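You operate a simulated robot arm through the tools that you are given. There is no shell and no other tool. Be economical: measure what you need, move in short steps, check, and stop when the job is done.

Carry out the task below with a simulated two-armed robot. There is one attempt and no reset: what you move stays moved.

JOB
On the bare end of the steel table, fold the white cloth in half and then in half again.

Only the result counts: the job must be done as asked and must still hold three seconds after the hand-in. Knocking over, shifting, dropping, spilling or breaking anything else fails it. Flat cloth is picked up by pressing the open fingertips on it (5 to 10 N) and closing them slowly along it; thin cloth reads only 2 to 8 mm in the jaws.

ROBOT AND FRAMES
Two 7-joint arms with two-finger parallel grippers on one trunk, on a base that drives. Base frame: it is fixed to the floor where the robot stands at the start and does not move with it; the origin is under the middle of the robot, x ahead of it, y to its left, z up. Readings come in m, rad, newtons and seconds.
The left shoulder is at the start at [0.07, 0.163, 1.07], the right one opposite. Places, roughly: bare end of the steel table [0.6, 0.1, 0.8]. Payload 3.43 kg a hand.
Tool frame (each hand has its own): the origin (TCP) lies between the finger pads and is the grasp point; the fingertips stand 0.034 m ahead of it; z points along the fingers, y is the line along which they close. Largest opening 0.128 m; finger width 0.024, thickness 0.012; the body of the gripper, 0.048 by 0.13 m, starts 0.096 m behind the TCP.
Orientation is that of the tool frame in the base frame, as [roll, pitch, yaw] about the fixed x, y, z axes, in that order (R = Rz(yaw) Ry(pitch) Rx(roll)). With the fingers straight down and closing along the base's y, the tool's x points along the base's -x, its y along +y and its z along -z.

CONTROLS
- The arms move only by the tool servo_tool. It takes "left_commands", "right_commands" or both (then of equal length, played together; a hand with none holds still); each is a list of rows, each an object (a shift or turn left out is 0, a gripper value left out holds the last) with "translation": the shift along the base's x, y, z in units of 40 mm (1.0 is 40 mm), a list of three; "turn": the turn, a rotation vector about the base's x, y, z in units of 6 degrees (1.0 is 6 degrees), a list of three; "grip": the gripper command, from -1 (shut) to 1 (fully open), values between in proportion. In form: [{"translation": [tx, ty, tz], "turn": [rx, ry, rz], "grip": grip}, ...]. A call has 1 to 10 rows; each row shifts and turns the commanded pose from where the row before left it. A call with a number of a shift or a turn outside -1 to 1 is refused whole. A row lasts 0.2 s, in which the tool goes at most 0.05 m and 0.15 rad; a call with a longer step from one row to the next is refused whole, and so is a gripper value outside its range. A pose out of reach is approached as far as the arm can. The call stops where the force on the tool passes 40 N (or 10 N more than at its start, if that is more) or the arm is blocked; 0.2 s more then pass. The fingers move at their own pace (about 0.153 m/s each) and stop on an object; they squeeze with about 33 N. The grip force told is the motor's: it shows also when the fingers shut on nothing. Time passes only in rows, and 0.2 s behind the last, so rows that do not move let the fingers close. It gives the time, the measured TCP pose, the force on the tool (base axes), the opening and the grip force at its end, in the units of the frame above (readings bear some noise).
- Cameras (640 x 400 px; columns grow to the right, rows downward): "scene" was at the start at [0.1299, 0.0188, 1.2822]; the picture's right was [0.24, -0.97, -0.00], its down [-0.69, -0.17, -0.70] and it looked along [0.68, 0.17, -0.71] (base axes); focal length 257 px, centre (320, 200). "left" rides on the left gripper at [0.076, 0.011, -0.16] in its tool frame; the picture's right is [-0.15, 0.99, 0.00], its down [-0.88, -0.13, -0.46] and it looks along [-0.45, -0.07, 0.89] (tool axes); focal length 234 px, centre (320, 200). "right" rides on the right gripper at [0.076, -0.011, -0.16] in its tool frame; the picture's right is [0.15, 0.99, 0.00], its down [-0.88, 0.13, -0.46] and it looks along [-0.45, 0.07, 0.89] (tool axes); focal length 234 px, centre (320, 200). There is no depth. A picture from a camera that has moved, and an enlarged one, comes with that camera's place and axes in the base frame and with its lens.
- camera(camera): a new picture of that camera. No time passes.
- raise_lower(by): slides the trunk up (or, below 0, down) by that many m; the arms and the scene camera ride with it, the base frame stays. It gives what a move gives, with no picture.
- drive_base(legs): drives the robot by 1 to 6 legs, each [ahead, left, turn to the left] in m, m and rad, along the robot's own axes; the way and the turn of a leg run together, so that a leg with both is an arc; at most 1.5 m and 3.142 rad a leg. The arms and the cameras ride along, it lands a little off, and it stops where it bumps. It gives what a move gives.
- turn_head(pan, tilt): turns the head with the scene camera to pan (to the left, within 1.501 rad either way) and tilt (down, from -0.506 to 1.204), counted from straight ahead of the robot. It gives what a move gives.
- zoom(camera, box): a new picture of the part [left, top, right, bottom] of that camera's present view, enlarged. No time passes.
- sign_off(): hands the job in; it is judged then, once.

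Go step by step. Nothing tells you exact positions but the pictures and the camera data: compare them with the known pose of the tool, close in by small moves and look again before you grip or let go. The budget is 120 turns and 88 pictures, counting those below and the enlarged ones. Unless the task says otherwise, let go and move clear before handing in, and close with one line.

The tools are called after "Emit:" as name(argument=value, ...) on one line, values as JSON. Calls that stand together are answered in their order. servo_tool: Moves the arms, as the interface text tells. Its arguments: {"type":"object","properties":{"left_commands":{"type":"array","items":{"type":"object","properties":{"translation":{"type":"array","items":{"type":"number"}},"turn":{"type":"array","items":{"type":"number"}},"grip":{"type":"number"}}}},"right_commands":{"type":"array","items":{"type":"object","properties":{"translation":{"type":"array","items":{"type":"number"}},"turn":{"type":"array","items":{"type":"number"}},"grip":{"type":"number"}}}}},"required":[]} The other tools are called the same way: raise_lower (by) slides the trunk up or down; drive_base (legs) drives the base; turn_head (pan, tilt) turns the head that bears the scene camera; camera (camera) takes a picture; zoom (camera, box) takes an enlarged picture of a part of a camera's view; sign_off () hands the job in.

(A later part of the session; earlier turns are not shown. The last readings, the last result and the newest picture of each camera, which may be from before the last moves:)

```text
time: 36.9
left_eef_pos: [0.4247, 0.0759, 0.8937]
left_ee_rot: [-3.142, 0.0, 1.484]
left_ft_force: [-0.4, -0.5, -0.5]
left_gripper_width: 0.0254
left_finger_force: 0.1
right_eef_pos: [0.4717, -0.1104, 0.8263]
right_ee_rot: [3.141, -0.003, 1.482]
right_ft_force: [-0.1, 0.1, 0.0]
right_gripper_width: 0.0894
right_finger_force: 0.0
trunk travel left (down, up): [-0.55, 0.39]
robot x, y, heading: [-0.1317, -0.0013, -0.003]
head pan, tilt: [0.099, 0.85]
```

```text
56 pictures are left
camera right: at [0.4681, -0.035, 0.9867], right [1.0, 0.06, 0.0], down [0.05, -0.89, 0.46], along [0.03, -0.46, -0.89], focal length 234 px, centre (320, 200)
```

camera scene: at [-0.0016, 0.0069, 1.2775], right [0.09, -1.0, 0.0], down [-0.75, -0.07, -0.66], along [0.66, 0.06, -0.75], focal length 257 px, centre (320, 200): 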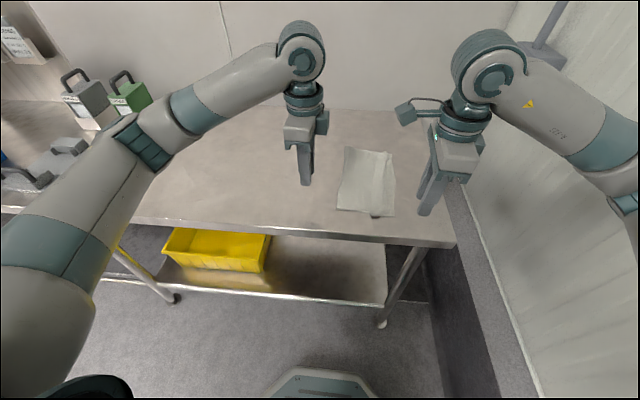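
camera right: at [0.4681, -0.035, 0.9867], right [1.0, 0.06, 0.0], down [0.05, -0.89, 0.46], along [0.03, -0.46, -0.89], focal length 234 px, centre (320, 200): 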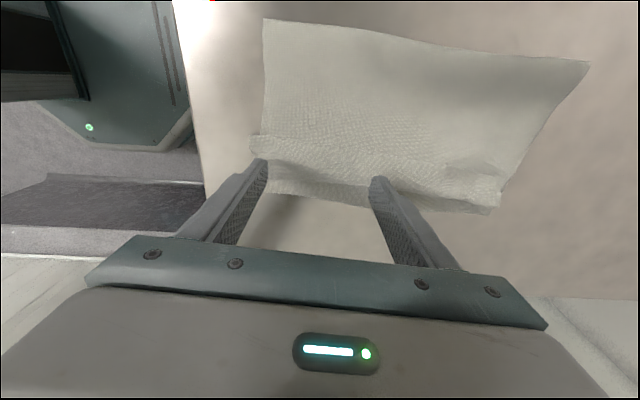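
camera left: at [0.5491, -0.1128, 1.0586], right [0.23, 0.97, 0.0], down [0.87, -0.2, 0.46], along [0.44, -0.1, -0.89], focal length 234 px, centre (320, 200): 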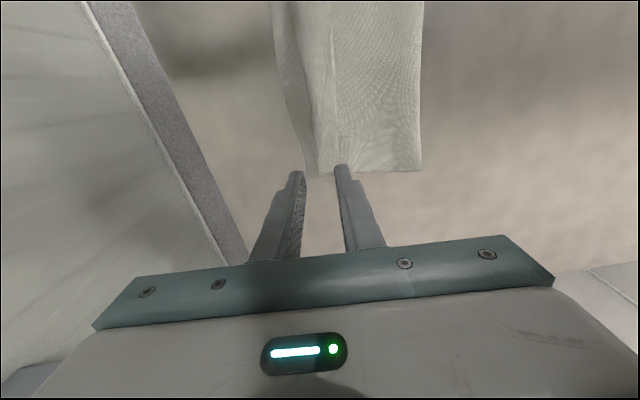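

Emit:
servo_tool(right_commands=[{"translation": [0, 0.5, 0]}, {"translation": [0, 0.3, -0.3]}, {"translation": [0, 0, -0.3]}, {"translation": [0, 0, -0.1]}, {}])

Emit:
camera(camera="right")

```text
time: 38.0
left_eef_pos: [0.425, 0.0774, 0.8945]
left_ee_rot: [3.141, 0.0, 1.483]
left_ft_force: [-0.8, -0.1, -0.7]
left_gripper_width: 0.0256
left_finger_force: 0.0
right_eef_pos: [0.4723, -0.0782, 0.7992]
right_ee_rot: [-3.141, -0.001, 1.481]
right_ft_force: [0.0, -0.1, -0.7]
right_gripper_width: 0.0895
right_finger_force: 0.0
trunk travel left (down, up): [-0.55, 0.39]
robot x, y, heading: [-0.1304, -0.0023, -0.004]
head pan, tilt: [0.099, 0.85]
```

```text
55 pictures are left
camera right: at [0.4688, -0.0022, 0.9598], right [1.0, 0.06, 0.0], down [0.05, -0.89, 0.46], along [0.03, -0.46, -0.89], focal length 234 px, centre (320, 200)
```

right: 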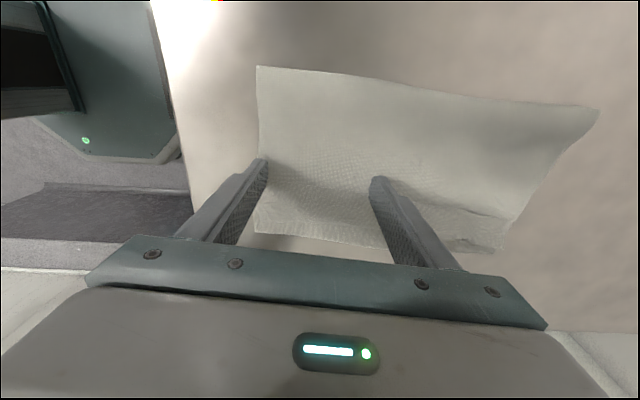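

Emit:
servo_tool(right_commands=[{"translation": [0, -0.15, -0.03]}, {"translation": [0, -0.2, 0]}, {"translation": [0, -0.2, 0]}, {"translation": [0, -0.2, 0]}, {"translation": [0, -0.2, 0]}, {}])

Emit:
camera(camera="right")

```text
time: 39.5
left_eef_pos: [0.4228, 0.0775, 0.8925]
left_ee_rot: [3.142, -0.001, 1.481]
left_ft_force: [-0.3, -0.4, 0.1]
left_gripper_width: 0.0254
left_finger_force: 0.1
right_eef_pos: [0.4723, -0.1176, 0.7979]
right_ee_rot: [3.141, -0.001, 1.483]
right_ft_force: [0.0, 0.0, 0.0]
right_gripper_width: 0.0896
right_finger_force: 0.0
trunk travel left (down, up): [-0.55, 0.39]
robot x, y, heading: [-0.137, 0.0029, -0.005]
head pan, tilt: [0.099, 0.85]
```

```text
54 pictures are left
camera right: at [0.4683, -0.0414, 0.9589], right [1.0, 0.06, 0.0], down [0.05, -0.89, 0.46], along [0.03, -0.46, -0.89], focal length 234 px, centre (320, 200)
```

right: 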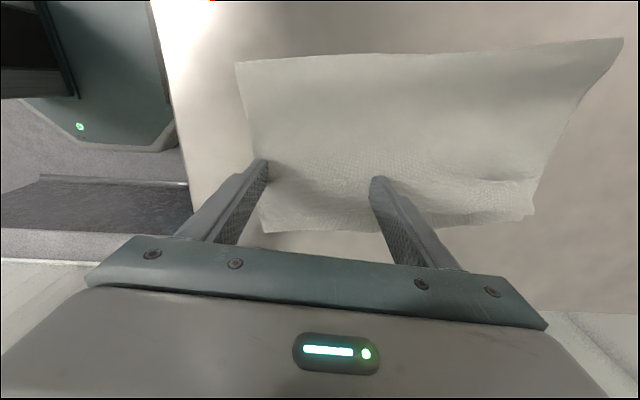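

The whole cloth slid with the fingers, so dragging doesn't help. I'll lift clear and look again.

Emit:
servo_tool(right_commands=[{"translation": [0, 0, 0.5]}, {"translation": [0, 0, 1]}, {"translation": [-0.5, 0, 1]}, {"translation": [-0.8, -0.5, 0.3]}, {"translation": [-0.8, -0.5, 0]}, {"translation": [-0.8, -0.3, 0]}], left_commands=[{"translation": [0, 0.5, 0]}, {"translation": [0, 0.5, 0]}, {"translation": [0, 0.5, 0]}, {}, {}, {}])

Emit:
zoom(camera="scene", box=[300, 130, 420, 230])

Emit:
camera(camera="scene")

```text
time: 40.9
left_eef_pos: [0.4255, 0.1402, 0.8935]
left_ee_rot: [3.141, 0.001, 1.483]
left_ft_force: [-1.4, -0.9, 0.8]
left_gripper_width: 0.0258
left_finger_force: 0.0
right_eef_pos: [0.3552, -0.1673, 0.9074]
right_ee_rot: [3.14, 0.0, 1.482]
right_ft_force: [0.9, 0.3, 0.3]
right_gripper_width: 0.0896
right_finger_force: 0.1
trunk travel left (down, up): [-0.55, 0.39]
robot x, y, heading: [-0.1332, 0.0008, -0.007]
head pan, tilt: [0.099, 0.85]
```

```text
4.00 times, centred on (360, 180) of scene
camera zoom: at [-0.0023, 0.0063, 1.2776], right [0.1, -1.0, 0.0], down [-0.75, -0.07, -0.66], along [0.66, 0.06, -0.75], focal length 1030 px, centre (160, 280)
```

zoom: 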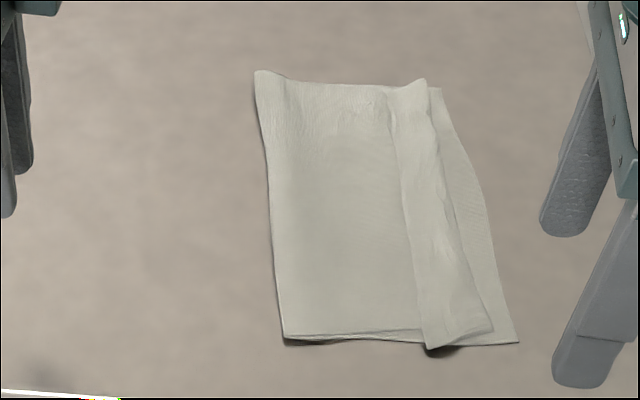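

```text
52 pictures are left
camera scene: at [-0.0023, 0.0063, 1.2776], right [0.1, -1.0, 0.0], down [-0.75, -0.07, -0.66], along [0.66, 0.06, -0.75], focal length 257 px, centre (320, 200)
```

scene: 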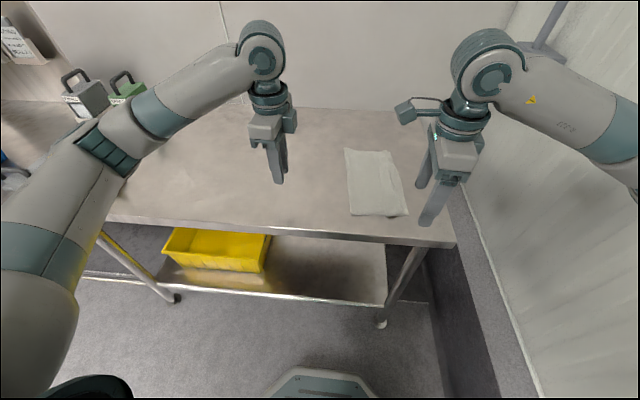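

The cloth has turned about 8° but is still folded in half: near edge NL(.401,-.035) to NR(.412,-.180), far edge about (.672,-.009) to (.665,-.151). I'll tilt the hands outward so they clear each other and bring them above the near edge.

Emit:
servo_tool(right_commands=[{"turn": [0, 0, 0.75], "grip": -0.5}, {"turn": [0, 0, 0.75]}, {"translation": [0.2, 0, 0], "turn": [1, 0, 0]}, {"translation": [0.3, 0.1, -0.2], "turn": [1, 0, 0]}, {"translation": [0.3, 0.1, -0.3], "turn": [0.5, 0, 0]}, {"translation": [0.4, 0.1, -0.3]}, {"translation": [0.4, 0.1, -0.3]}, {}], left_commands=[{"translation": [0, -0.4, 0], "turn": [0, 0, 0.75], "grip": -0.5}, {"translation": [0, -0.4, 0], "turn": [0, 0, 0.75]}, {"translation": [0, -0.7, 0], "turn": [-0.9, 0, 0]}, {"translation": [0, -0.8, -0.1], "turn": [-0.77, 0, 0]}, {"translation": [-0.1, -0.8, -0.2]}, {"translation": [-0.1, -0.8, -0.2]}, {"translation": [-0.1, -0.7, -0.2]}, {"translation": [0, -0.4, -0.1]}])

Emit:
camera(camera="scene")

Emit:
camera(camera="left")

Emit:
camera(camera="right")

```text
time: 42.6
left_eef_pos: [0.4145, -0.0601, 0.8611]
left_ee_rot: [-3.129, 0.173, 1.643]
left_ft_force: [0.5, -0.5, 0.1]
left_gripper_width: 0.032
left_finger_force: 0.0
right_eef_pos: [0.4211, -0.1511, 0.8679]
right_ee_rot: [3.12, -0.263, 1.642]
right_ft_force: [0.2, -0.3, -0.5]
right_gripper_width: 0.032
right_finger_force: 0.1
trunk travel left (down, up): [-0.55, 0.39]
robot x, y, heading: [-0.1342, 0.0003, -0.004]
head pan, tilt: [0.099, 0.85]
```

```text
51 pictures are left
camera scene: at [-0.0018, 0.0065, 1.2775], right [0.09, -1.0, 0.0], down [-0.75, -0.07, -0.66], along [0.66, 0.06, -0.75], focal length 257 px, centre (320, 200)
```

scene: 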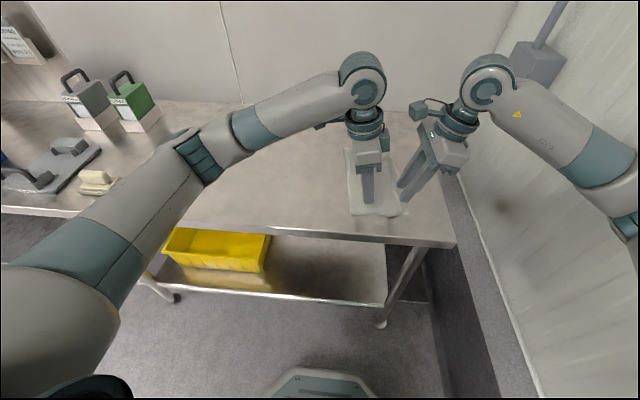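

```text
50 pictures are left
camera left: at [0.4189, 0.0427, 1.0061], right [1.0, -0.08, 0.01], down [-0.07, -0.8, 0.6], along [-0.04, -0.6, -0.8], focal length 234 px, centre (320, 200)
```

left: 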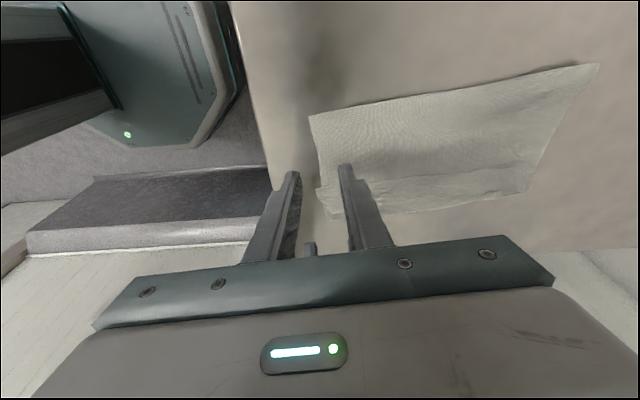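

```text
49 pictures are left
camera right: at [0.4054, -0.1208, 1.0428], right [0.98, 0.21, 0.06], down [0.19, -0.96, 0.21], along [0.1, -0.2, -0.97], focal length 234 px, centre (320, 200)
```

right: 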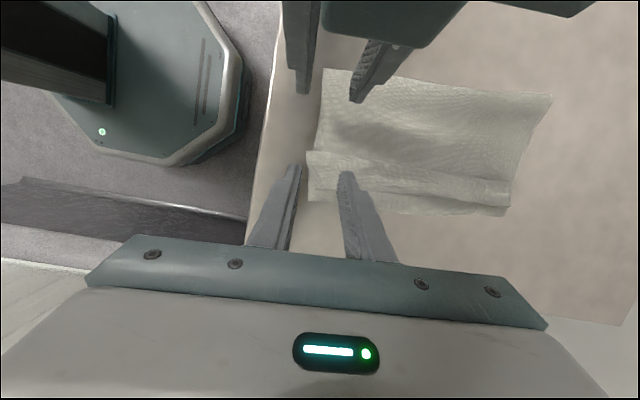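

The fingers straddle the near edge as wanted. I'll go down to just above contact and then make gentle contact.

Emit:
servo_tool(right_commands=[{"translation": [0, 0, -0.5]}, {"translation": [0, 0, -0.6]}, {"translation": [0, 0, -0.5]}, {"translation": [0, 0, -0.05]}, {"translation": [0, 0, -0.05]}, {}], left_commands=[{"translation": [0, 0, -0.5]}, {"translation": [0, 0, -0.5]}, {"translation": [0, 0, -0.4]}, {"translation": [0, 0, -0.05]}, {"translation": [0, 0, -0.05]}, {}])

Emit:
camera(camera="left")

Emit:
camera(camera="right")

```text
time: 44.0
left_eef_pos: [0.4117, -0.0594, 0.8008]
left_ee_rot: [-3.128, 0.174, 1.642]
left_ft_force: [0.2, -0.2, -0.2]
left_gripper_width: 0.0319
left_finger_force: 0.0
right_eef_pos: [0.4202, -0.154, 0.7988]
right_ee_rot: [3.121, -0.262, 1.642]
right_ft_force: [-1.2, 0.0, 3.6]
right_gripper_width: 0.0316
right_finger_force: 0.1
trunk travel left (down, up): [-0.55, 0.39]
robot x, y, heading: [-0.1317, -0.0001, -0.001]
head pan, tilt: [0.099, 0.85]
```

```text
48 pictures are left
camera left: at [0.4152, 0.0446, 0.9458], right [1.0, -0.08, 0.01], down [-0.07, -0.79, 0.6], along [-0.04, -0.6, -0.8], focal length 234 px, centre (320, 200)
```

left: 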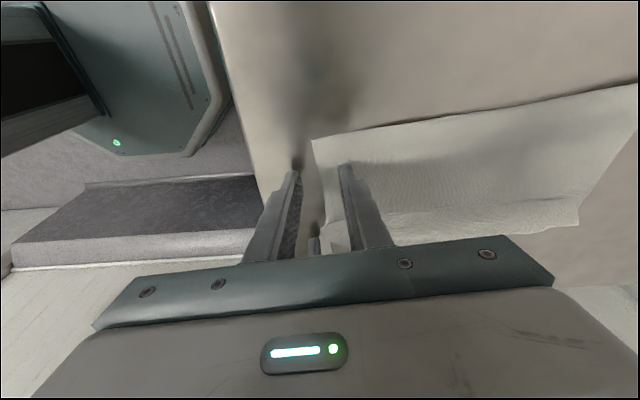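

```text
47 pictures are left
camera right: at [0.4048, -0.1229, 0.9731], right [0.98, 0.21, 0.06], down [0.19, -0.96, 0.22], along [0.1, -0.2, -0.97], focal length 234 px, centre (320, 200)
```

right: 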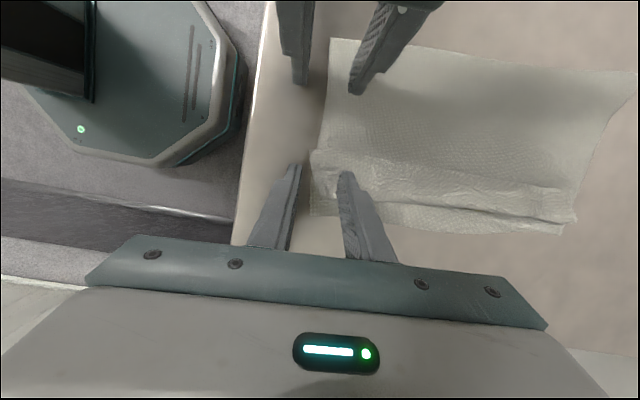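

Emit:
servo_tool(right_commands=[{"translation": [0, 0, -0.03]}, {}], left_commands=[{"translation": [0.1, 0, -0.06]}, {"translation": [0, 0, -0.04]}])

```text
time: 44.6
left_eef_pos: [0.4168, -0.0595, 0.7987]
left_ee_rot: [-3.13, 0.175, 1.64]
left_ft_force: [0.2, 0.5, 0.9]
left_gripper_width: 0.0321
left_finger_force: 0.0
right_eef_pos: [0.4216, -0.1529, 0.7991]
right_ee_rot: [3.123, -0.262, 1.642]
right_ft_force: [-1.4, -1.1, 8.6]
right_gripper_width: 0.0318
right_finger_force: 0.0
trunk travel left (down, up): [-0.55, 0.39]
robot x, y, heading: [-0.1302, -0.0028, -0.005]
head pan, tilt: [0.099, 0.85]
```

Emit:
servo_tool(left_commands=[{"translation": [0, 0, -0.05]}, {"translation": [0, 0, -0.02]}, {}])

```text
time: 45.5
left_eef_pos: [0.4144, -0.0596, 0.798]
left_ee_rot: [-3.133, 0.175, 1.641]
left_ft_force: [1.2, -1.4, 21.9]
left_gripper_width: 0.0328
left_finger_force: 0.7
right_eef_pos: [0.4209, -0.1531, 0.7982]
right_ee_rot: [3.123, -0.26, 1.644]
right_ft_force: [0.1, -0.7, 3.4]
right_gripper_width: 0.0323
right_finger_force: 0.2
trunk travel left (down, up): [-0.55, 0.39]
robot x, y, heading: [-0.1322, -0.0008, -0.01]
head pan, tilt: [0.099, 0.85]
```

Left pressing is now 22 N, so I'll ease it slightly, add a little on the right, and close both slowly.

Emit:
servo_tool(left_commands=[{"translation": [0, 0, 0.035], "grip": -0.55}, {"grip": -0.6}, {"grip": -0.65}, {"grip": -0.7}, {"grip": -0.75}, {"grip": -0.8}, {"grip": -0.85}, {"grip": -0.9}, {"grip": -0.95}, {"grip": -1}], right_commands=[{"translation": [0, 0, -0.01], "grip": -0.55}, {"grip": -0.6}, {"grip": -0.65}, {"grip": -0.7}, {"grip": -0.75}, {"grip": -0.8}, {"grip": -0.85}, {"grip": -0.9}, {"grip": -0.95}, {"grip": -1}])

Emit:
zoom(camera="left", box=[220, 100, 420, 225])

Emit:
zoom(camera="right", box=[220, 100, 420, 225])

```text
time: 47.6
left_eef_pos: [0.4151, -0.0605, 0.7976]
left_ee_rot: [-3.132, 0.176, 1.643]
left_ft_force: [3.6, -3.4, 12.1]
left_gripper_width: 0.0065
left_finger_force: 33.0
right_eef_pos: [0.4211, -0.153, 0.799]
right_ee_rot: [3.122, -0.262, 1.643]
right_ft_force: [1.0, 2.9, 16.0]
right_gripper_width: 0.0036
right_finger_force: 33.1
trunk travel left (down, up): [-0.55, 0.39]
robot x, y, heading: [-0.1309, -0.0005, -0.006]
head pan, tilt: [0.099, 0.85]
```

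```text
3.20 times, centred on (320, 162) of left
camera zoom: at [0.4188, 0.0441, 0.9421], right [1.0, -0.08, 0.02], down [-0.07, -0.79, 0.6], along [-0.03, -0.6, -0.8], focal length 749 px, centre (320, 320)
```

zoom: 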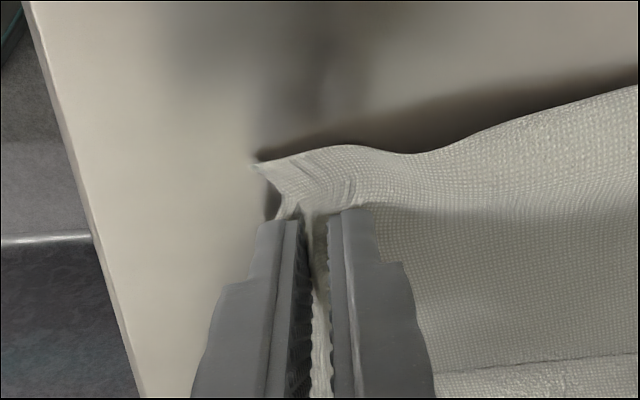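

```text
3.20 times, centred on (320, 162) of right
camera zoom: at [0.4045, -0.1231, 0.9728], right [0.98, 0.21, 0.06], down [0.19, -0.96, 0.22], along [0.1, -0.2, -0.97], focal length 749 px, centre (320, 320)
```

zoom: 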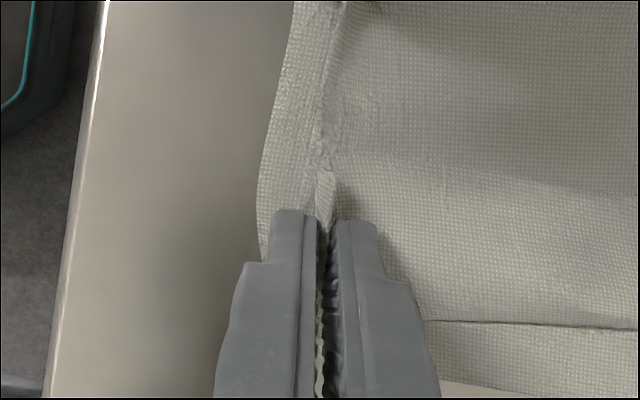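

Widths of 6.5 and 3.6 mm, against 2 mm for a single-layer pinch, suggest both layers are held. I'll lift a little and check.

Emit:
servo_tool(left_commands=[{"translation": [0.05, 0, 0.3]}, {"translation": [0.15, 0.02, 0.4]}, {"translation": [0.2, 0.02, 0.4]}, {"translation": [0.2, 0.02, 0.4]}, {}], right_commands=[{"translation": [0.05, 0, 0.3]}, {"translation": [0.15, 0.02, 0.4]}, {"translation": [0.2, 0.02, 0.4]}, {"translation": [0.2, 0.02, 0.4]}, {}])

Emit:
camera(camera="left")

Emit:
camera(camera="right")

Emit:
zoom(camera="scene", box=[310, 120, 450, 230])

```text
time: 48.9
left_eef_pos: [0.442, -0.0566, 0.8566]
left_ee_rot: [-3.128, 0.175, 1.64]
left_ft_force: [1.3, -3.2, -1.6]
left_gripper_width: 0.0019
left_finger_force: 33.2
right_eef_pos: [0.4452, -0.1518, 0.8565]
right_ee_rot: [3.124, -0.261, 1.642]
right_ft_force: [0.0, 4.7, 0.4]
right_gripper_width: 0.0035
right_finger_force: 33.5
trunk travel left (down, up): [-0.55, 0.39]
robot x, y, heading: [-0.134, 0.0013, -0.007]
head pan, tilt: [0.099, 0.85]
```

```text
44 pictures are left
camera left: at [0.4452, 0.0466, 1.0019], right [1.0, -0.08, 0.01], down [-0.07, -0.79, 0.6], along [-0.04, -0.6, -0.8], focal length 234 px, centre (320, 200)
```

left: 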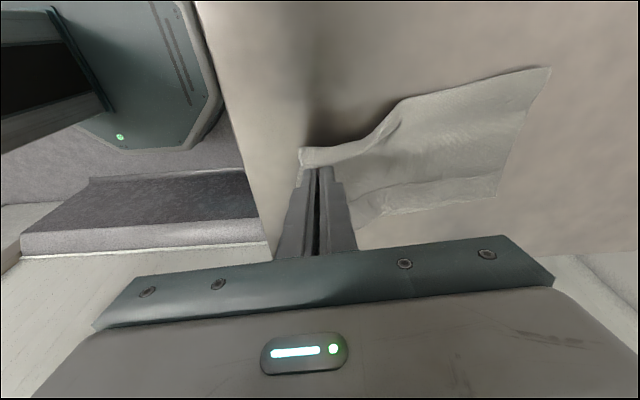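

```text
43 pictures are left
camera right: at [0.4291, -0.1212, 1.0316], right [0.98, 0.21, 0.05], down [0.19, -0.96, 0.21], along [0.1, -0.2, -0.98], focal length 234 px, centre (320, 200)
```

right: 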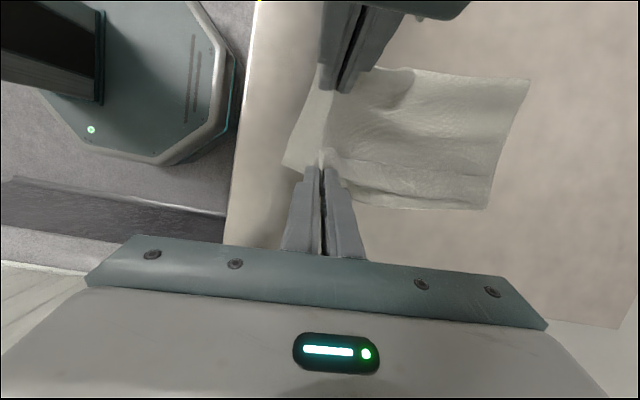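

```text
3.64 times, centred on (380, 175) of scene
camera zoom: at [-0.0014, 0.0067, 1.2775], right [0.09, -1.0, 0.0], down [-0.75, -0.07, -0.66], along [0.66, 0.06, -0.75], focal length 936 px, centre (102, 291)
```

zoom: 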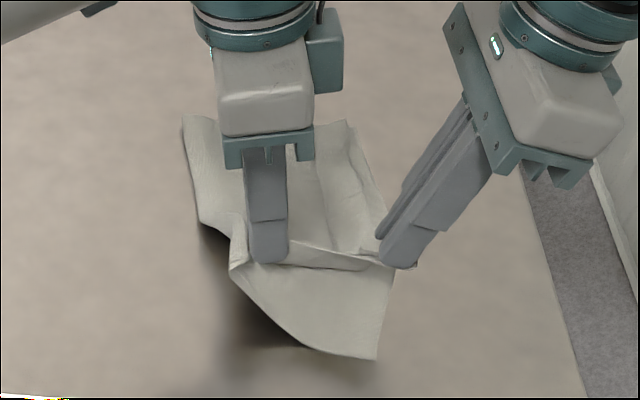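

Only the top layer came up on the right; the bottom layer's near-right corner still hangs down, while the left hand holds the folded corner. I can still do this in sequence: carry this edge over, then bring the trailing single-layer corner over on top.

Emit:
servo_tool(left_commands=[{"translation": [0.4, 0.06, 0.5]}, {"translation": [0.5, 0.06, 0.4]}, {"translation": [0.55, 0.06, 0.2]}, {"translation": [0.55, 0.06, 0]}, {"translation": [0.55, 0.06, 0]}, {}], right_commands=[{"translation": [0.4, 0.08, 0.5]}, {"translation": [0.5, 0.08, 0.4]}, {"translation": [0.53, 0.08, 0.2]}, {"translation": [0.53, 0.08, 0]}, {"translation": [0.53, 0.08, 0]}, {}])

Emit:
camera(camera="left")

Emit:
camera(camera="scene")

```text
time: 50.2
left_eef_pos: [0.541, -0.0446, 0.9025]
left_ee_rot: [-3.13, 0.174, 1.644]
left_ft_force: [-0.5, 0.0, 0.2]
left_gripper_width: 0.0018
left_finger_force: 33.0
right_eef_pos: [0.5456, -0.1344, 0.9011]
right_ee_rot: [3.121, -0.262, 1.641]
right_ft_force: [-0.4, -0.3, 0.0]
right_gripper_width: 0.0035
right_finger_force: 33.3
trunk travel left (down, up): [-0.55, 0.39]
robot x, y, heading: [-0.1325, 0.0032, -0.011]
head pan, tilt: [0.099, 0.85]
```

```text
41 pictures are left
camera left: at [0.5459, 0.0591, 1.0467], right [1.0, -0.08, 0.01], down [-0.07, -0.8, 0.6], along [-0.04, -0.6, -0.8], focal length 234 px, centre (320, 200)
```

left: 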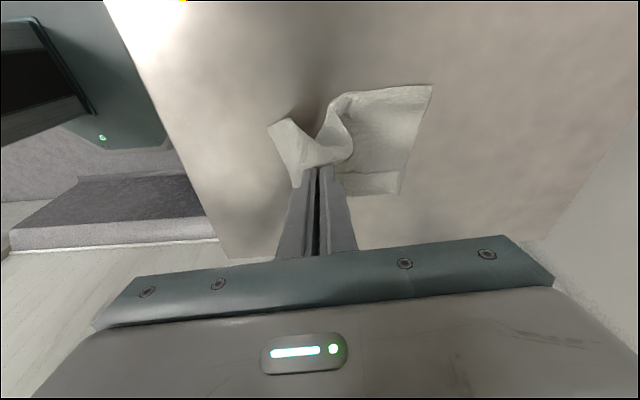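

```text
40 pictures are left
camera scene: at [-0.002, 0.0066, 1.2776], right [0.09, -1.0, 0.0], down [-0.75, -0.07, -0.66], along [0.66, 0.06, -0.75], focal length 257 px, centre (320, 200)
```

scene: 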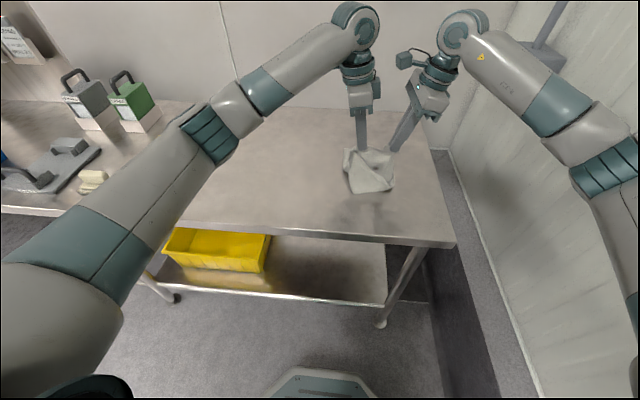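

That works: the flap hangs clear and follows. I'll continue over and set it down near the far edge.

Emit:
servo_tool(left_commands=[{"translation": [0.6, 0.06, -0.1]}, {"translation": [0.6, 0.06, -0.3]}, {"translation": [0.6, 0.05, -0.5]}, {"translation": [0.55, 0.05, -0.6]}, {"translation": [0.4, 0.03, -0.5]}, {"translation": [0.2, 0, -0.35]}, {}], right_commands=[{"translation": [0.55, 0.06, -0.1]}, {"translation": [0.55, 0.06, -0.3]}, {"translation": [0.55, 0.05, -0.5]}, {"translation": [0.5, 0.05, -0.6]}, {"translation": [0.4, 0.03, -0.5]}, {"translation": [0.2, 0, -0.3]}, {}])

Emit:
camera(camera="left")

Emit:
camera(camera="right")

Emit:
zoom(camera="scene", box=[310, 120, 450, 230])

```text
time: 51.9
left_eef_pos: [0.6594, -0.0358, 0.8082]
left_ee_rot: [-3.13, 0.176, 1.641]
left_ft_force: [-0.6, -1.2, 0.3]
left_gripper_width: 0.0019
left_finger_force: 32.8
right_eef_pos: [0.6526, -0.1238, 0.808]
right_ee_rot: [3.122, -0.263, 1.641]
right_ft_force: [0.6, 0.8, 1.9]
right_gripper_width: 0.003
right_finger_force: 33.2
trunk travel left (down, up): [-0.55, 0.39]
robot x, y, heading: [-0.1333, 0.003, -0.005]
head pan, tilt: [0.099, 0.85]
```

```text
39 pictures are left
camera left: at [0.6653, 0.0678, 0.9521], right [1.0, -0.08, 0.01], down [-0.07, -0.79, 0.6], along [-0.04, -0.6, -0.8], focal length 234 px, centre (320, 200)
```

left: 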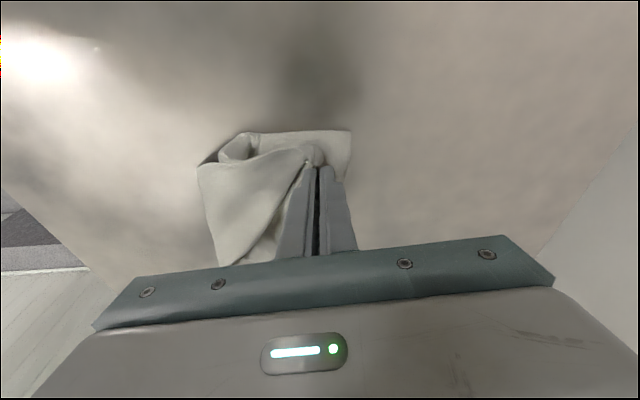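

```text
38 pictures are left
camera right: at [0.637, -0.0933, 0.983], right [0.98, 0.21, 0.06], down [0.19, -0.96, 0.22], along [0.1, -0.2, -0.97], focal length 234 px, centre (320, 200)
```

right: 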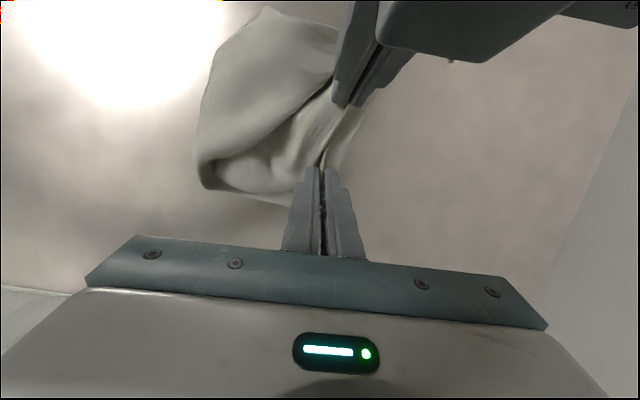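

```text
3.64 times, centred on (380, 175) of scene
camera zoom: at [-0.0019, 0.0071, 1.2776], right [0.09, -1.0, 0.0], down [-0.75, -0.07, -0.66], along [0.66, 0.06, -0.75], focal length 936 px, centre (102, 291)
```

zoom: 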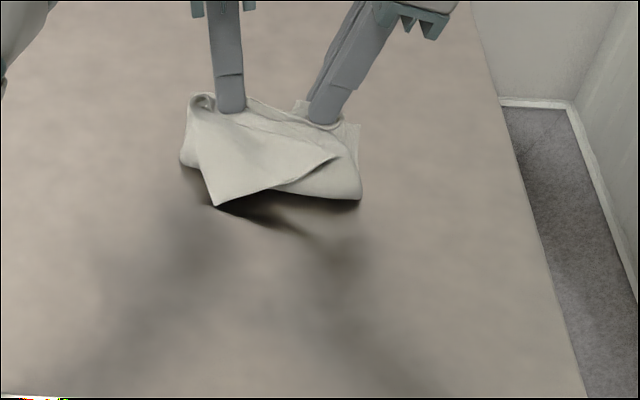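

The fold is over, with the last flap's corner lying at about (.535,-.03). I'll release both hands gently and lift clear, then pick that corner with the right hand.

Emit:
servo_tool(left_commands=[{"translation": [0, 0, -0.1]}, {"grip": -0.9}, {"grip": -0.8}, {"grip": -0.7}, {"grip": -0.65}, {"translation": [0, 0.03, 0.3]}, {"translation": [0, 0.08, 0.5]}, {"translation": [0, 0.5, 0.8]}, {"translation": [0, 0.9, 0.4]}, {"translation": [0, 1, 0]}], right_commands=[{"translation": [0, 0, -0.1]}, {"grip": -0.9}, {"grip": -0.8}, {"grip": -0.7}, {"grip": -0.65}, {"translation": [0, -0.05, 0.3]}, {"translation": [0, -0.1, 0.5]}, {"translation": [0, -0.2, 0.8]}, {"translation": [-0.5, 0, 0.4]}, {"translation": [-0.5, 0, 0]}])

Emit:
servo_tool(left_commands=[{"translation": [0, 1, 0]}, {"translation": [0, 1, 0]}, {"translation": [0, 0.5, 0]}])

Emit:
camera(camera="right")

Emit:
zoom(camera="scene", box=[310, 120, 450, 230])

```text
time: 54.0
left_eef_pos: [0.6605, 0.0657, 0.8838]
left_ee_rot: [-3.126, 0.174, 1.645]
left_ft_force: [0.2, 0.2, -0.2]
left_gripper_width: 0.0223
left_finger_force: 0.1
right_eef_pos: [0.6153, -0.1381, 0.8852]
right_ee_rot: [3.123, -0.261, 1.643]
right_ft_force: [0.2, 0.6, -0.4]
right_gripper_width: 0.022
right_finger_force: 0.0
trunk travel left (down, up): [-0.55, 0.39]
robot x, y, heading: [-0.1317, -0.0019, -0.004]
head pan, tilt: [0.099, 0.85]
```

```text
time: 54.9
left_eef_pos: [0.6588, 0.1655, 0.8842]
left_ee_rot: [-3.129, 0.174, 1.642]
left_ft_force: [0.0, 0.3, -0.4]
left_gripper_width: 0.0223
left_finger_force: 0.2
right_eef_pos: [0.6154, -0.1392, 0.8847]
right_ee_rot: [3.125, -0.26, 1.642]
right_ft_force: [-0.5, 0.7, 0.2]
right_gripper_width: 0.0226
right_finger_force: 0.0
trunk travel left (down, up): [-0.55, 0.39]
robot x, y, heading: [-0.1245, 0.0004, -0.007]
head pan, tilt: [0.099, 0.85]
```

```text
36 pictures are left
camera right: at [0.5992, -0.109, 1.0586], right [0.98, 0.21, 0.05], down [0.19, -0.96, 0.22], along [0.1, -0.2, -0.97], focal length 234 px, centre (320, 200)
```

right: 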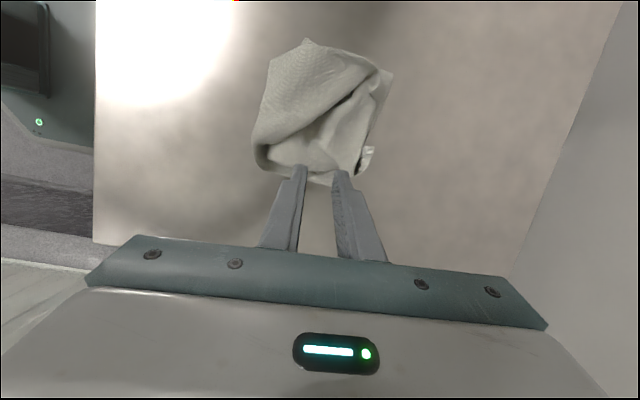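

```text
3.64 times, centred on (380, 175) of scene
camera zoom: at [-0.0015, 0.0072, 1.2775], right [0.09, -1.0, 0.0], down [-0.75, -0.07, -0.66], along [0.66, 0.06, -0.75], focal length 936 px, centre (102, 291)
```

zoom: 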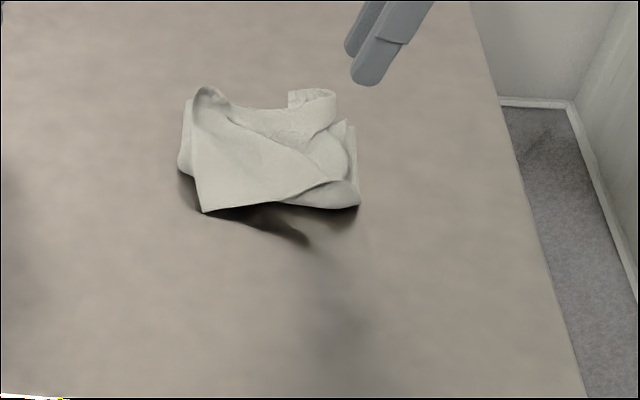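

The trailing corner is at about (.532,-.022), overhanging the near side of the stack. I'll place the right hand above it.

Emit:
servo_tool(right_commands=[{"translation": [-0.4, 0.55, 0], "grip": -0.45}, {"translation": [-0.4, 0.55, 0]}, {"translation": [-0.4, 0.55, 0]}, {"translation": [-0.4, 0.55, 0]}, {"translation": [-0.3, 0.55, 0]}, {"translation": [0, 0, -0.5]}, {"translation": [0, 0, -0.4]}, {}])

Emit:
camera(camera="right")

Emit:
zoom(camera="scene", box=[310, 120, 450, 230])

```text
time: 56.6
left_eef_pos: [0.6599, 0.1646, 0.8846]
left_ee_rot: [-3.13, 0.173, 1.643]
left_ft_force: [-0.8, -0.2, 0.3]
left_gripper_width: 0.0226
left_finger_force: 0.1
right_eef_pos: [0.5383, -0.0276, 0.8492]
right_ee_rot: [3.122, -0.262, 1.642]
right_ft_force: [0.3, -0.5, 0.4]
right_gripper_width: 0.0349
right_finger_force: 0.1
trunk travel left (down, up): [-0.55, 0.39]
robot x, y, heading: [-0.1318, 0.004, -0.006]
head pan, tilt: [0.099, 0.85]
```

```text
34 pictures are left
camera right: at [0.523, 0.003, 1.0232], right [0.98, 0.21, 0.06], down [0.19, -0.96, 0.22], along [0.1, -0.2, -0.97], focal length 234 px, centre (320, 200)
```

right: 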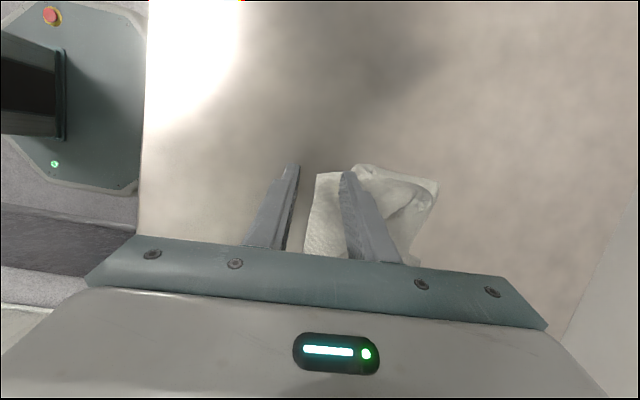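

```text
3.64 times, centred on (380, 175) of scene
camera zoom: at [-0.0016, 0.0067, 1.2775], right [0.09, -1.0, 0.0], down [-0.75, -0.07, -0.66], along [0.66, 0.06, -0.75], focal length 936 px, centre (102, 291)
```

zoom: 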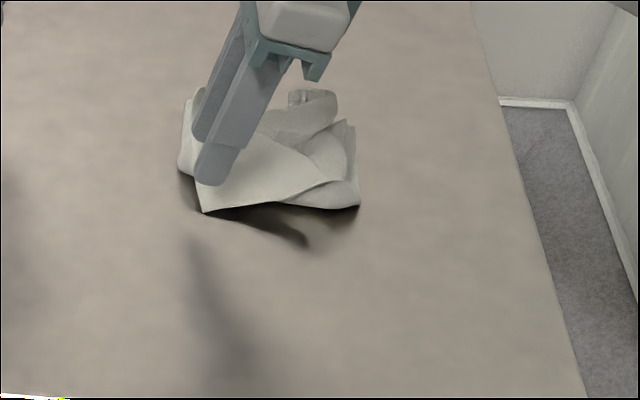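

Emit:
servo_tool(right_commands=[{"translation": [0.1, -0.2, -0.3]}, {"translation": [0, 0, -0.4]}, {"translation": [0, 0, -0.3]}, {"translation": [0, 0, -0.1]}, {"translation": [0, 0, -0.1]}, {}])

Emit:
camera(camera="right")

```text
time: 58.0
left_eef_pos: [0.6582, 0.1639, 0.8841]
left_ee_rot: [-3.13, 0.174, 1.643]
left_ft_force: [-0.7, 0.5, -0.4]
left_gripper_width: 0.0223
left_finger_force: 0.0
right_eef_pos: [0.5436, -0.0366, 0.8012]
right_ee_rot: [3.121, -0.262, 1.641]
right_ft_force: [-0.3, 0.4, 1.5]
right_gripper_width: 0.0348
right_finger_force: 0.0
trunk travel left (down, up): [-0.55, 0.39]
robot x, y, heading: [-0.13, 0.0009, -0.005]
head pan, tilt: [0.099, 0.85]
```

```text
32 pictures are left
camera right: at [0.5278, -0.0062, 0.9755], right [0.98, 0.21, 0.06], down [0.19, -0.96, 0.22], along [0.1, -0.2, -0.97], focal length 234 px, centre (320, 200)
```

right: 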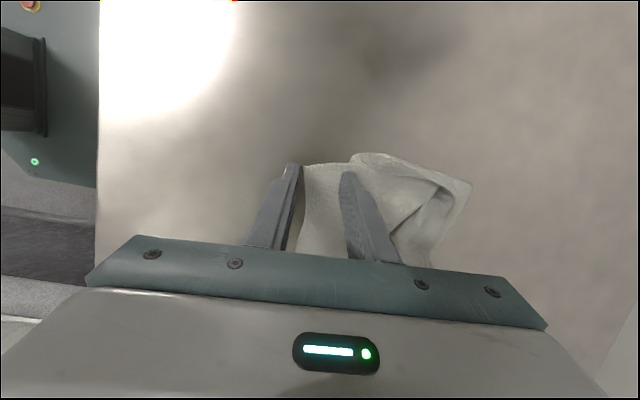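

Emit:
servo_tool(right_commands=[{"translation": [0, 0, -0.06], "grip": -0.5}, {"grip": -0.55}, {"grip": -0.6}, {"grip": -0.65}, {"grip": -0.7}, {"grip": -0.77}, {"grip": -0.84}, {"grip": -0.91}, {"grip": -1}, {}])

Emit:
servo_tool(right_commands=[{"translation": [0, 0, 0.3]}, {"translation": [0, 0, 0.4]}, {"translation": [0, 0, 0.4]}, {}])

Emit:
camera(camera="right")

Emit:
zoom(camera="scene", box=[310, 120, 450, 230])

```text
time: 60.2
left_eef_pos: [0.659, 0.1646, 0.8845]
left_ee_rot: [-3.128, 0.176, 1.641]
left_ft_force: [0.0, -0.9, -0.3]
left_gripper_width: 0.0223
left_finger_force: 0.0
right_eef_pos: [0.5427, -0.037, 0.7994]
right_ee_rot: [3.122, -0.261, 1.643]
right_ft_force: [1.3, 0.4, 8.9]
right_gripper_width: 0.003
right_finger_force: 32.9
trunk travel left (down, up): [-0.55, 0.39]
robot x, y, heading: [-0.1275, -0.0018, -0.001]
head pan, tilt: [0.099, 0.85]
```

```text
time: 61.2
left_eef_pos: [0.6583, 0.1659, 0.885]
left_ee_rot: [-3.128, 0.174, 1.642]
left_ft_force: [-0.5, -0.5, -0.3]
left_gripper_width: 0.0227
left_finger_force: 0.0
right_eef_pos: [0.5442, -0.0355, 0.8424]
right_ee_rot: [3.124, -0.26, 1.642]
right_ft_force: [-0.4, -0.1, 0.2]
right_gripper_width: 0.0025
right_finger_force: 33.6
trunk travel left (down, up): [-0.55, 0.39]
robot x, y, heading: [-0.1298, 0.0, -0.006]
head pan, tilt: [0.099, 0.85]
```

```text
31 pictures are left
camera right: at [0.528, -0.0057, 1.0177], right [0.98, 0.21, 0.05], down [0.19, -0.96, 0.22], along [0.1, -0.2, -0.97], focal length 234 px, centre (320, 200)
```

right: 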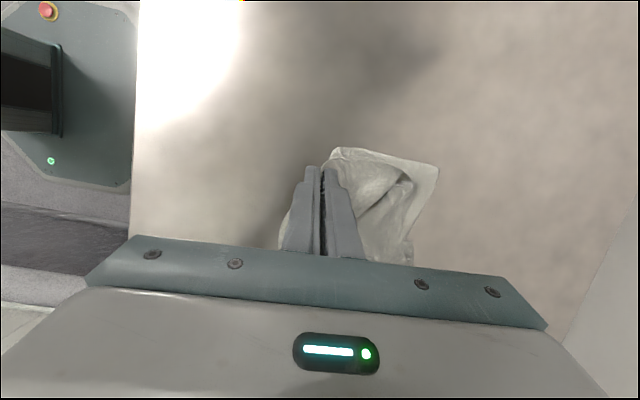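

```text
3.64 times, centred on (380, 175) of scene
camera zoom: at [-0.0014, 0.0068, 1.2775], right [0.09, -1.0, 0.0], down [-0.75, -0.07, -0.66], along [0.66, 0.06, -0.75], focal length 936 px, centre (102, 291)
```

zoom: 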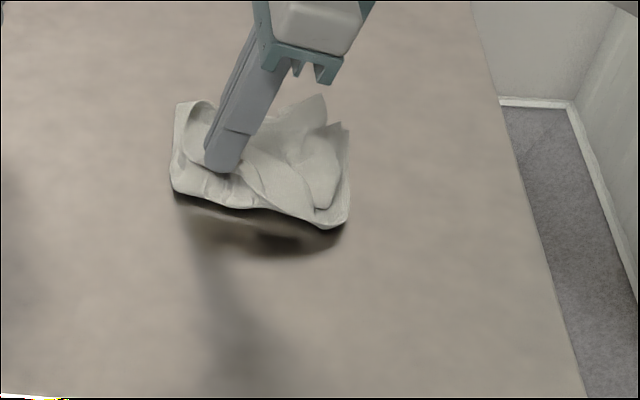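

The corner is held. I'll flip it over to the far-right corner in an arc.

Emit:
servo_tool(right_commands=[{"translation": [0.1, -0.1, 0.5]}, {"translation": [0.3, -0.3, 0.5]}, {"translation": [0.4, -0.4, 0.3]}, {"translation": [0.4, -0.4, 0]}, {"translation": [0.4, -0.4, -0.2]}, {"translation": [0.4, -0.4, -0.4]}, {"translation": [0.35, -0.35, -0.5]}, {}])

Emit:
camera(camera="right")

Emit:
zoom(camera="scene", box=[310, 120, 450, 230])

```text
time: 63.0
left_eef_pos: [0.659, 0.1659, 0.8847]
left_ee_rot: [-3.128, 0.174, 1.64]
left_ft_force: [0.0, -0.1, -0.5]
left_gripper_width: 0.0223
left_finger_force: 0.1
right_eef_pos: [0.6357, -0.1318, 0.8517]
right_ee_rot: [3.123, -0.26, 1.642]
right_ft_force: [-1.4, -0.3, 0.4]
right_gripper_width: 0.0024
right_finger_force: 32.4
trunk travel left (down, up): [-0.55, 0.39]
robot x, y, heading: [-0.1295, 0.0003, -0.006]
head pan, tilt: [0.099, 0.85]
```

```text
29 pictures are left
camera right: at [0.6202, -0.1013, 1.0257], right [0.98, 0.21, 0.06], down [0.19, -0.96, 0.22], along [0.1, -0.2, -0.97], focal length 234 px, centre (320, 200)
```

right: 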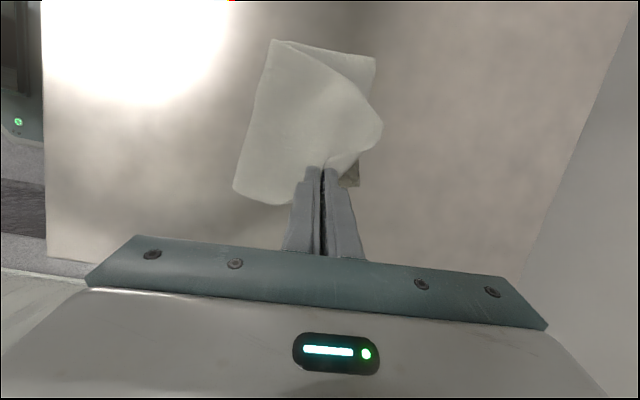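

```text
3.64 times, centred on (380, 175) of scene
camera zoom: at [-0.0019, 0.007, 1.2776], right [0.09, -1.0, 0.0], down [-0.75, -0.07, -0.66], along [0.66, 0.06, -0.75], focal length 936 px, centre (102, 291)
```

zoom: 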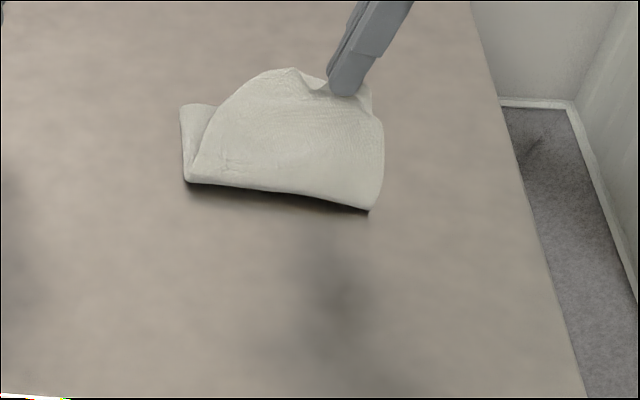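

The flap now covers the stack neatly. I'll lower it to the far-right corner and let go.

Emit:
servo_tool(right_commands=[{"translation": [0.25, -0.08, -0.3]}, {"translation": [0.2, -0.07, -0.4]}, {"translation": [0.05, -0.05, -0.4]}, {}])

Emit:
camera(camera="right")

Emit:
zoom(camera="scene", box=[310, 120, 450, 230])

```text
time: 64.0
left_eef_pos: [0.6597, 0.1648, 0.8854]
left_ee_rot: [-3.13, 0.173, 1.642]
left_ft_force: [-0.2, 0.1, -0.3]
left_gripper_width: 0.0223
left_finger_force: 0.0
right_eef_pos: [0.6565, -0.139, 0.8086]
right_ee_rot: [3.123, -0.26, 1.642]
right_ft_force: [0.7, -0.2, 1.6]
right_gripper_width: 0.0026
right_finger_force: 32.5
trunk travel left (down, up): [-0.55, 0.39]
robot x, y, heading: [-0.1321, 0.0003, -0.007]
head pan, tilt: [0.099, 0.85]
```

```text
27 pictures are left
camera right: at [0.6412, -0.1095, 0.9819], right [0.98, 0.21, 0.06], down [0.19, -0.96, 0.22], along [0.1, -0.2, -0.97], focal length 234 px, centre (320, 200)
```

right: 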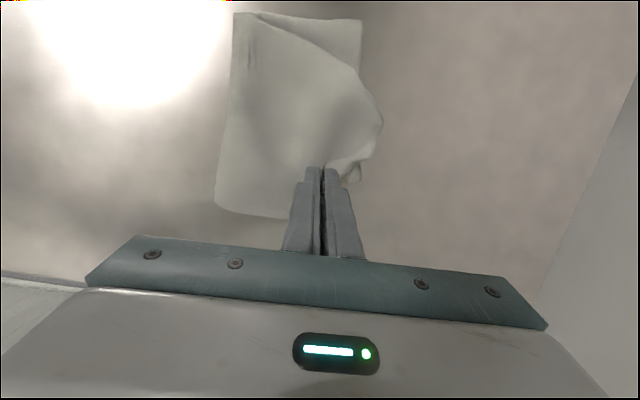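

```text
3.64 times, centred on (380, 175) of scene
camera zoom: at [-0.0019, 0.007, 1.2776], right [0.09, -1.0, 0.0], down [-0.75, -0.07, -0.66], along [0.66, 0.06, -0.75], focal length 936 px, centre (102, 291)
```

zoom: 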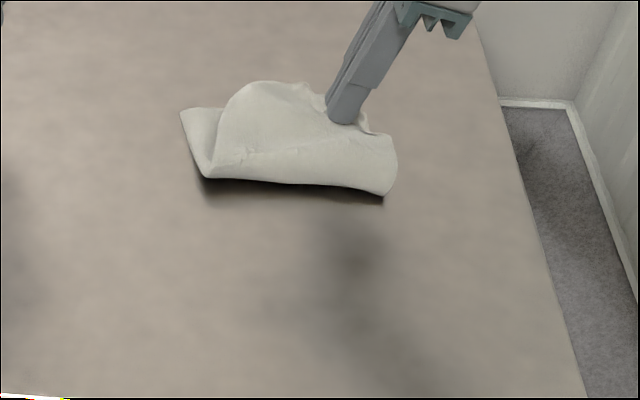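

Emit:
servo_tool(right_commands=[{"translation": [-0.2, 0.1, 0]}, {"translation": [0, 0, -0.1]}, {"grip": -0.9}, {"grip": -0.8}, {"grip": -0.7}, {"grip": -0.65}, {"translation": [0, -0.05, 0.3]}, {"translation": [0, -0.1, 0.5]}, {"translation": [0, -0.2, 0.8]}, {"translation": [-0.5, 0, 0.8]}])

Emit:
servo_tool(right_commands=[{"translation": [-0.8, 0, 0.3]}, {"translation": [-0.8, 0, 0]}, {"translation": [-0.8, 0, 0]}, {"translation": [-0.8, 0, 0]}])

Emit:
zoom(camera="scene", box=[320, 120, 430, 200])

Emit:
camera(camera="left")

```text
time: 66.2
left_eef_pos: [0.6578, 0.1641, 0.8864]
left_ee_rot: [-3.13, 0.175, 1.643]
left_ft_force: [-0.9, -0.6, -0.1]
left_gripper_width: 0.0224
left_finger_force: 0.1
right_eef_pos: [0.6287, -0.1502, 0.9009]
right_ee_rot: [3.122, -0.259, 1.642]
right_ft_force: [-1.2, 0.4, -0.4]
right_gripper_width: 0.0223
right_finger_force: 0.0
trunk travel left (down, up): [-0.55, 0.39]
robot x, y, heading: [-0.1327, 0.0012, -0.003]
head pan, tilt: [0.099, 0.85]
```

```text
time: 67.2
left_eef_pos: [0.6584, 0.1642, 0.886]
left_ee_rot: [-3.13, 0.174, 1.642]
left_ft_force: [0.1, -0.3, 0.2]
left_gripper_width: 0.0225
left_finger_force: 0.0
right_eef_pos: [0.5014, -0.148, 0.911]
right_ee_rot: [3.122, -0.262, 1.643]
right_ft_force: [-0.4, -0.4, 0.5]
right_gripper_width: 0.0224
right_finger_force: 0.0
trunk travel left (down, up): [-0.55, 0.39]
robot x, y, heading: [-0.1303, 0.0016, -0.005]
head pan, tilt: [0.099, 0.85]
```

```text
5.00 times, centred on (375, 160) of scene
camera zoom: at [-0.0021, 0.0065, 1.2776], right [0.09, -1.0, 0.0], down [-0.75, -0.07, -0.66], along [0.66, 0.06, -0.75], focal length 1287 px, centre (45, 400)
```

zoom: 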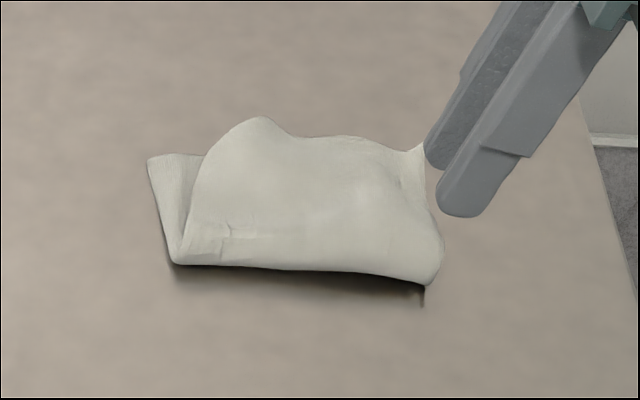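

```text
24 pictures are left
camera left: at [0.663, 0.2682, 1.0297], right [1.0, -0.08, 0.01], down [-0.07, -0.8, 0.6], along [-0.04, -0.6, -0.8], focal length 234 px, centre (320, 200)
```

left: 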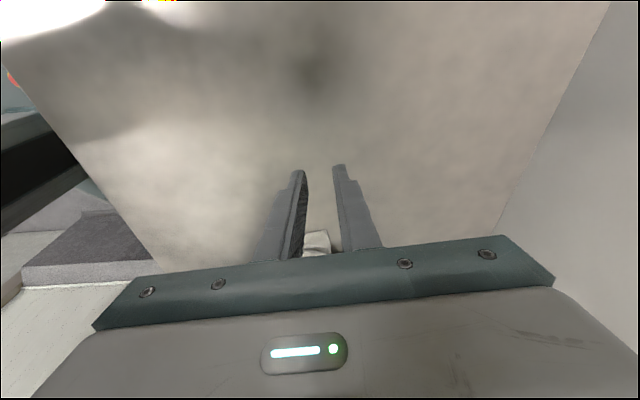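

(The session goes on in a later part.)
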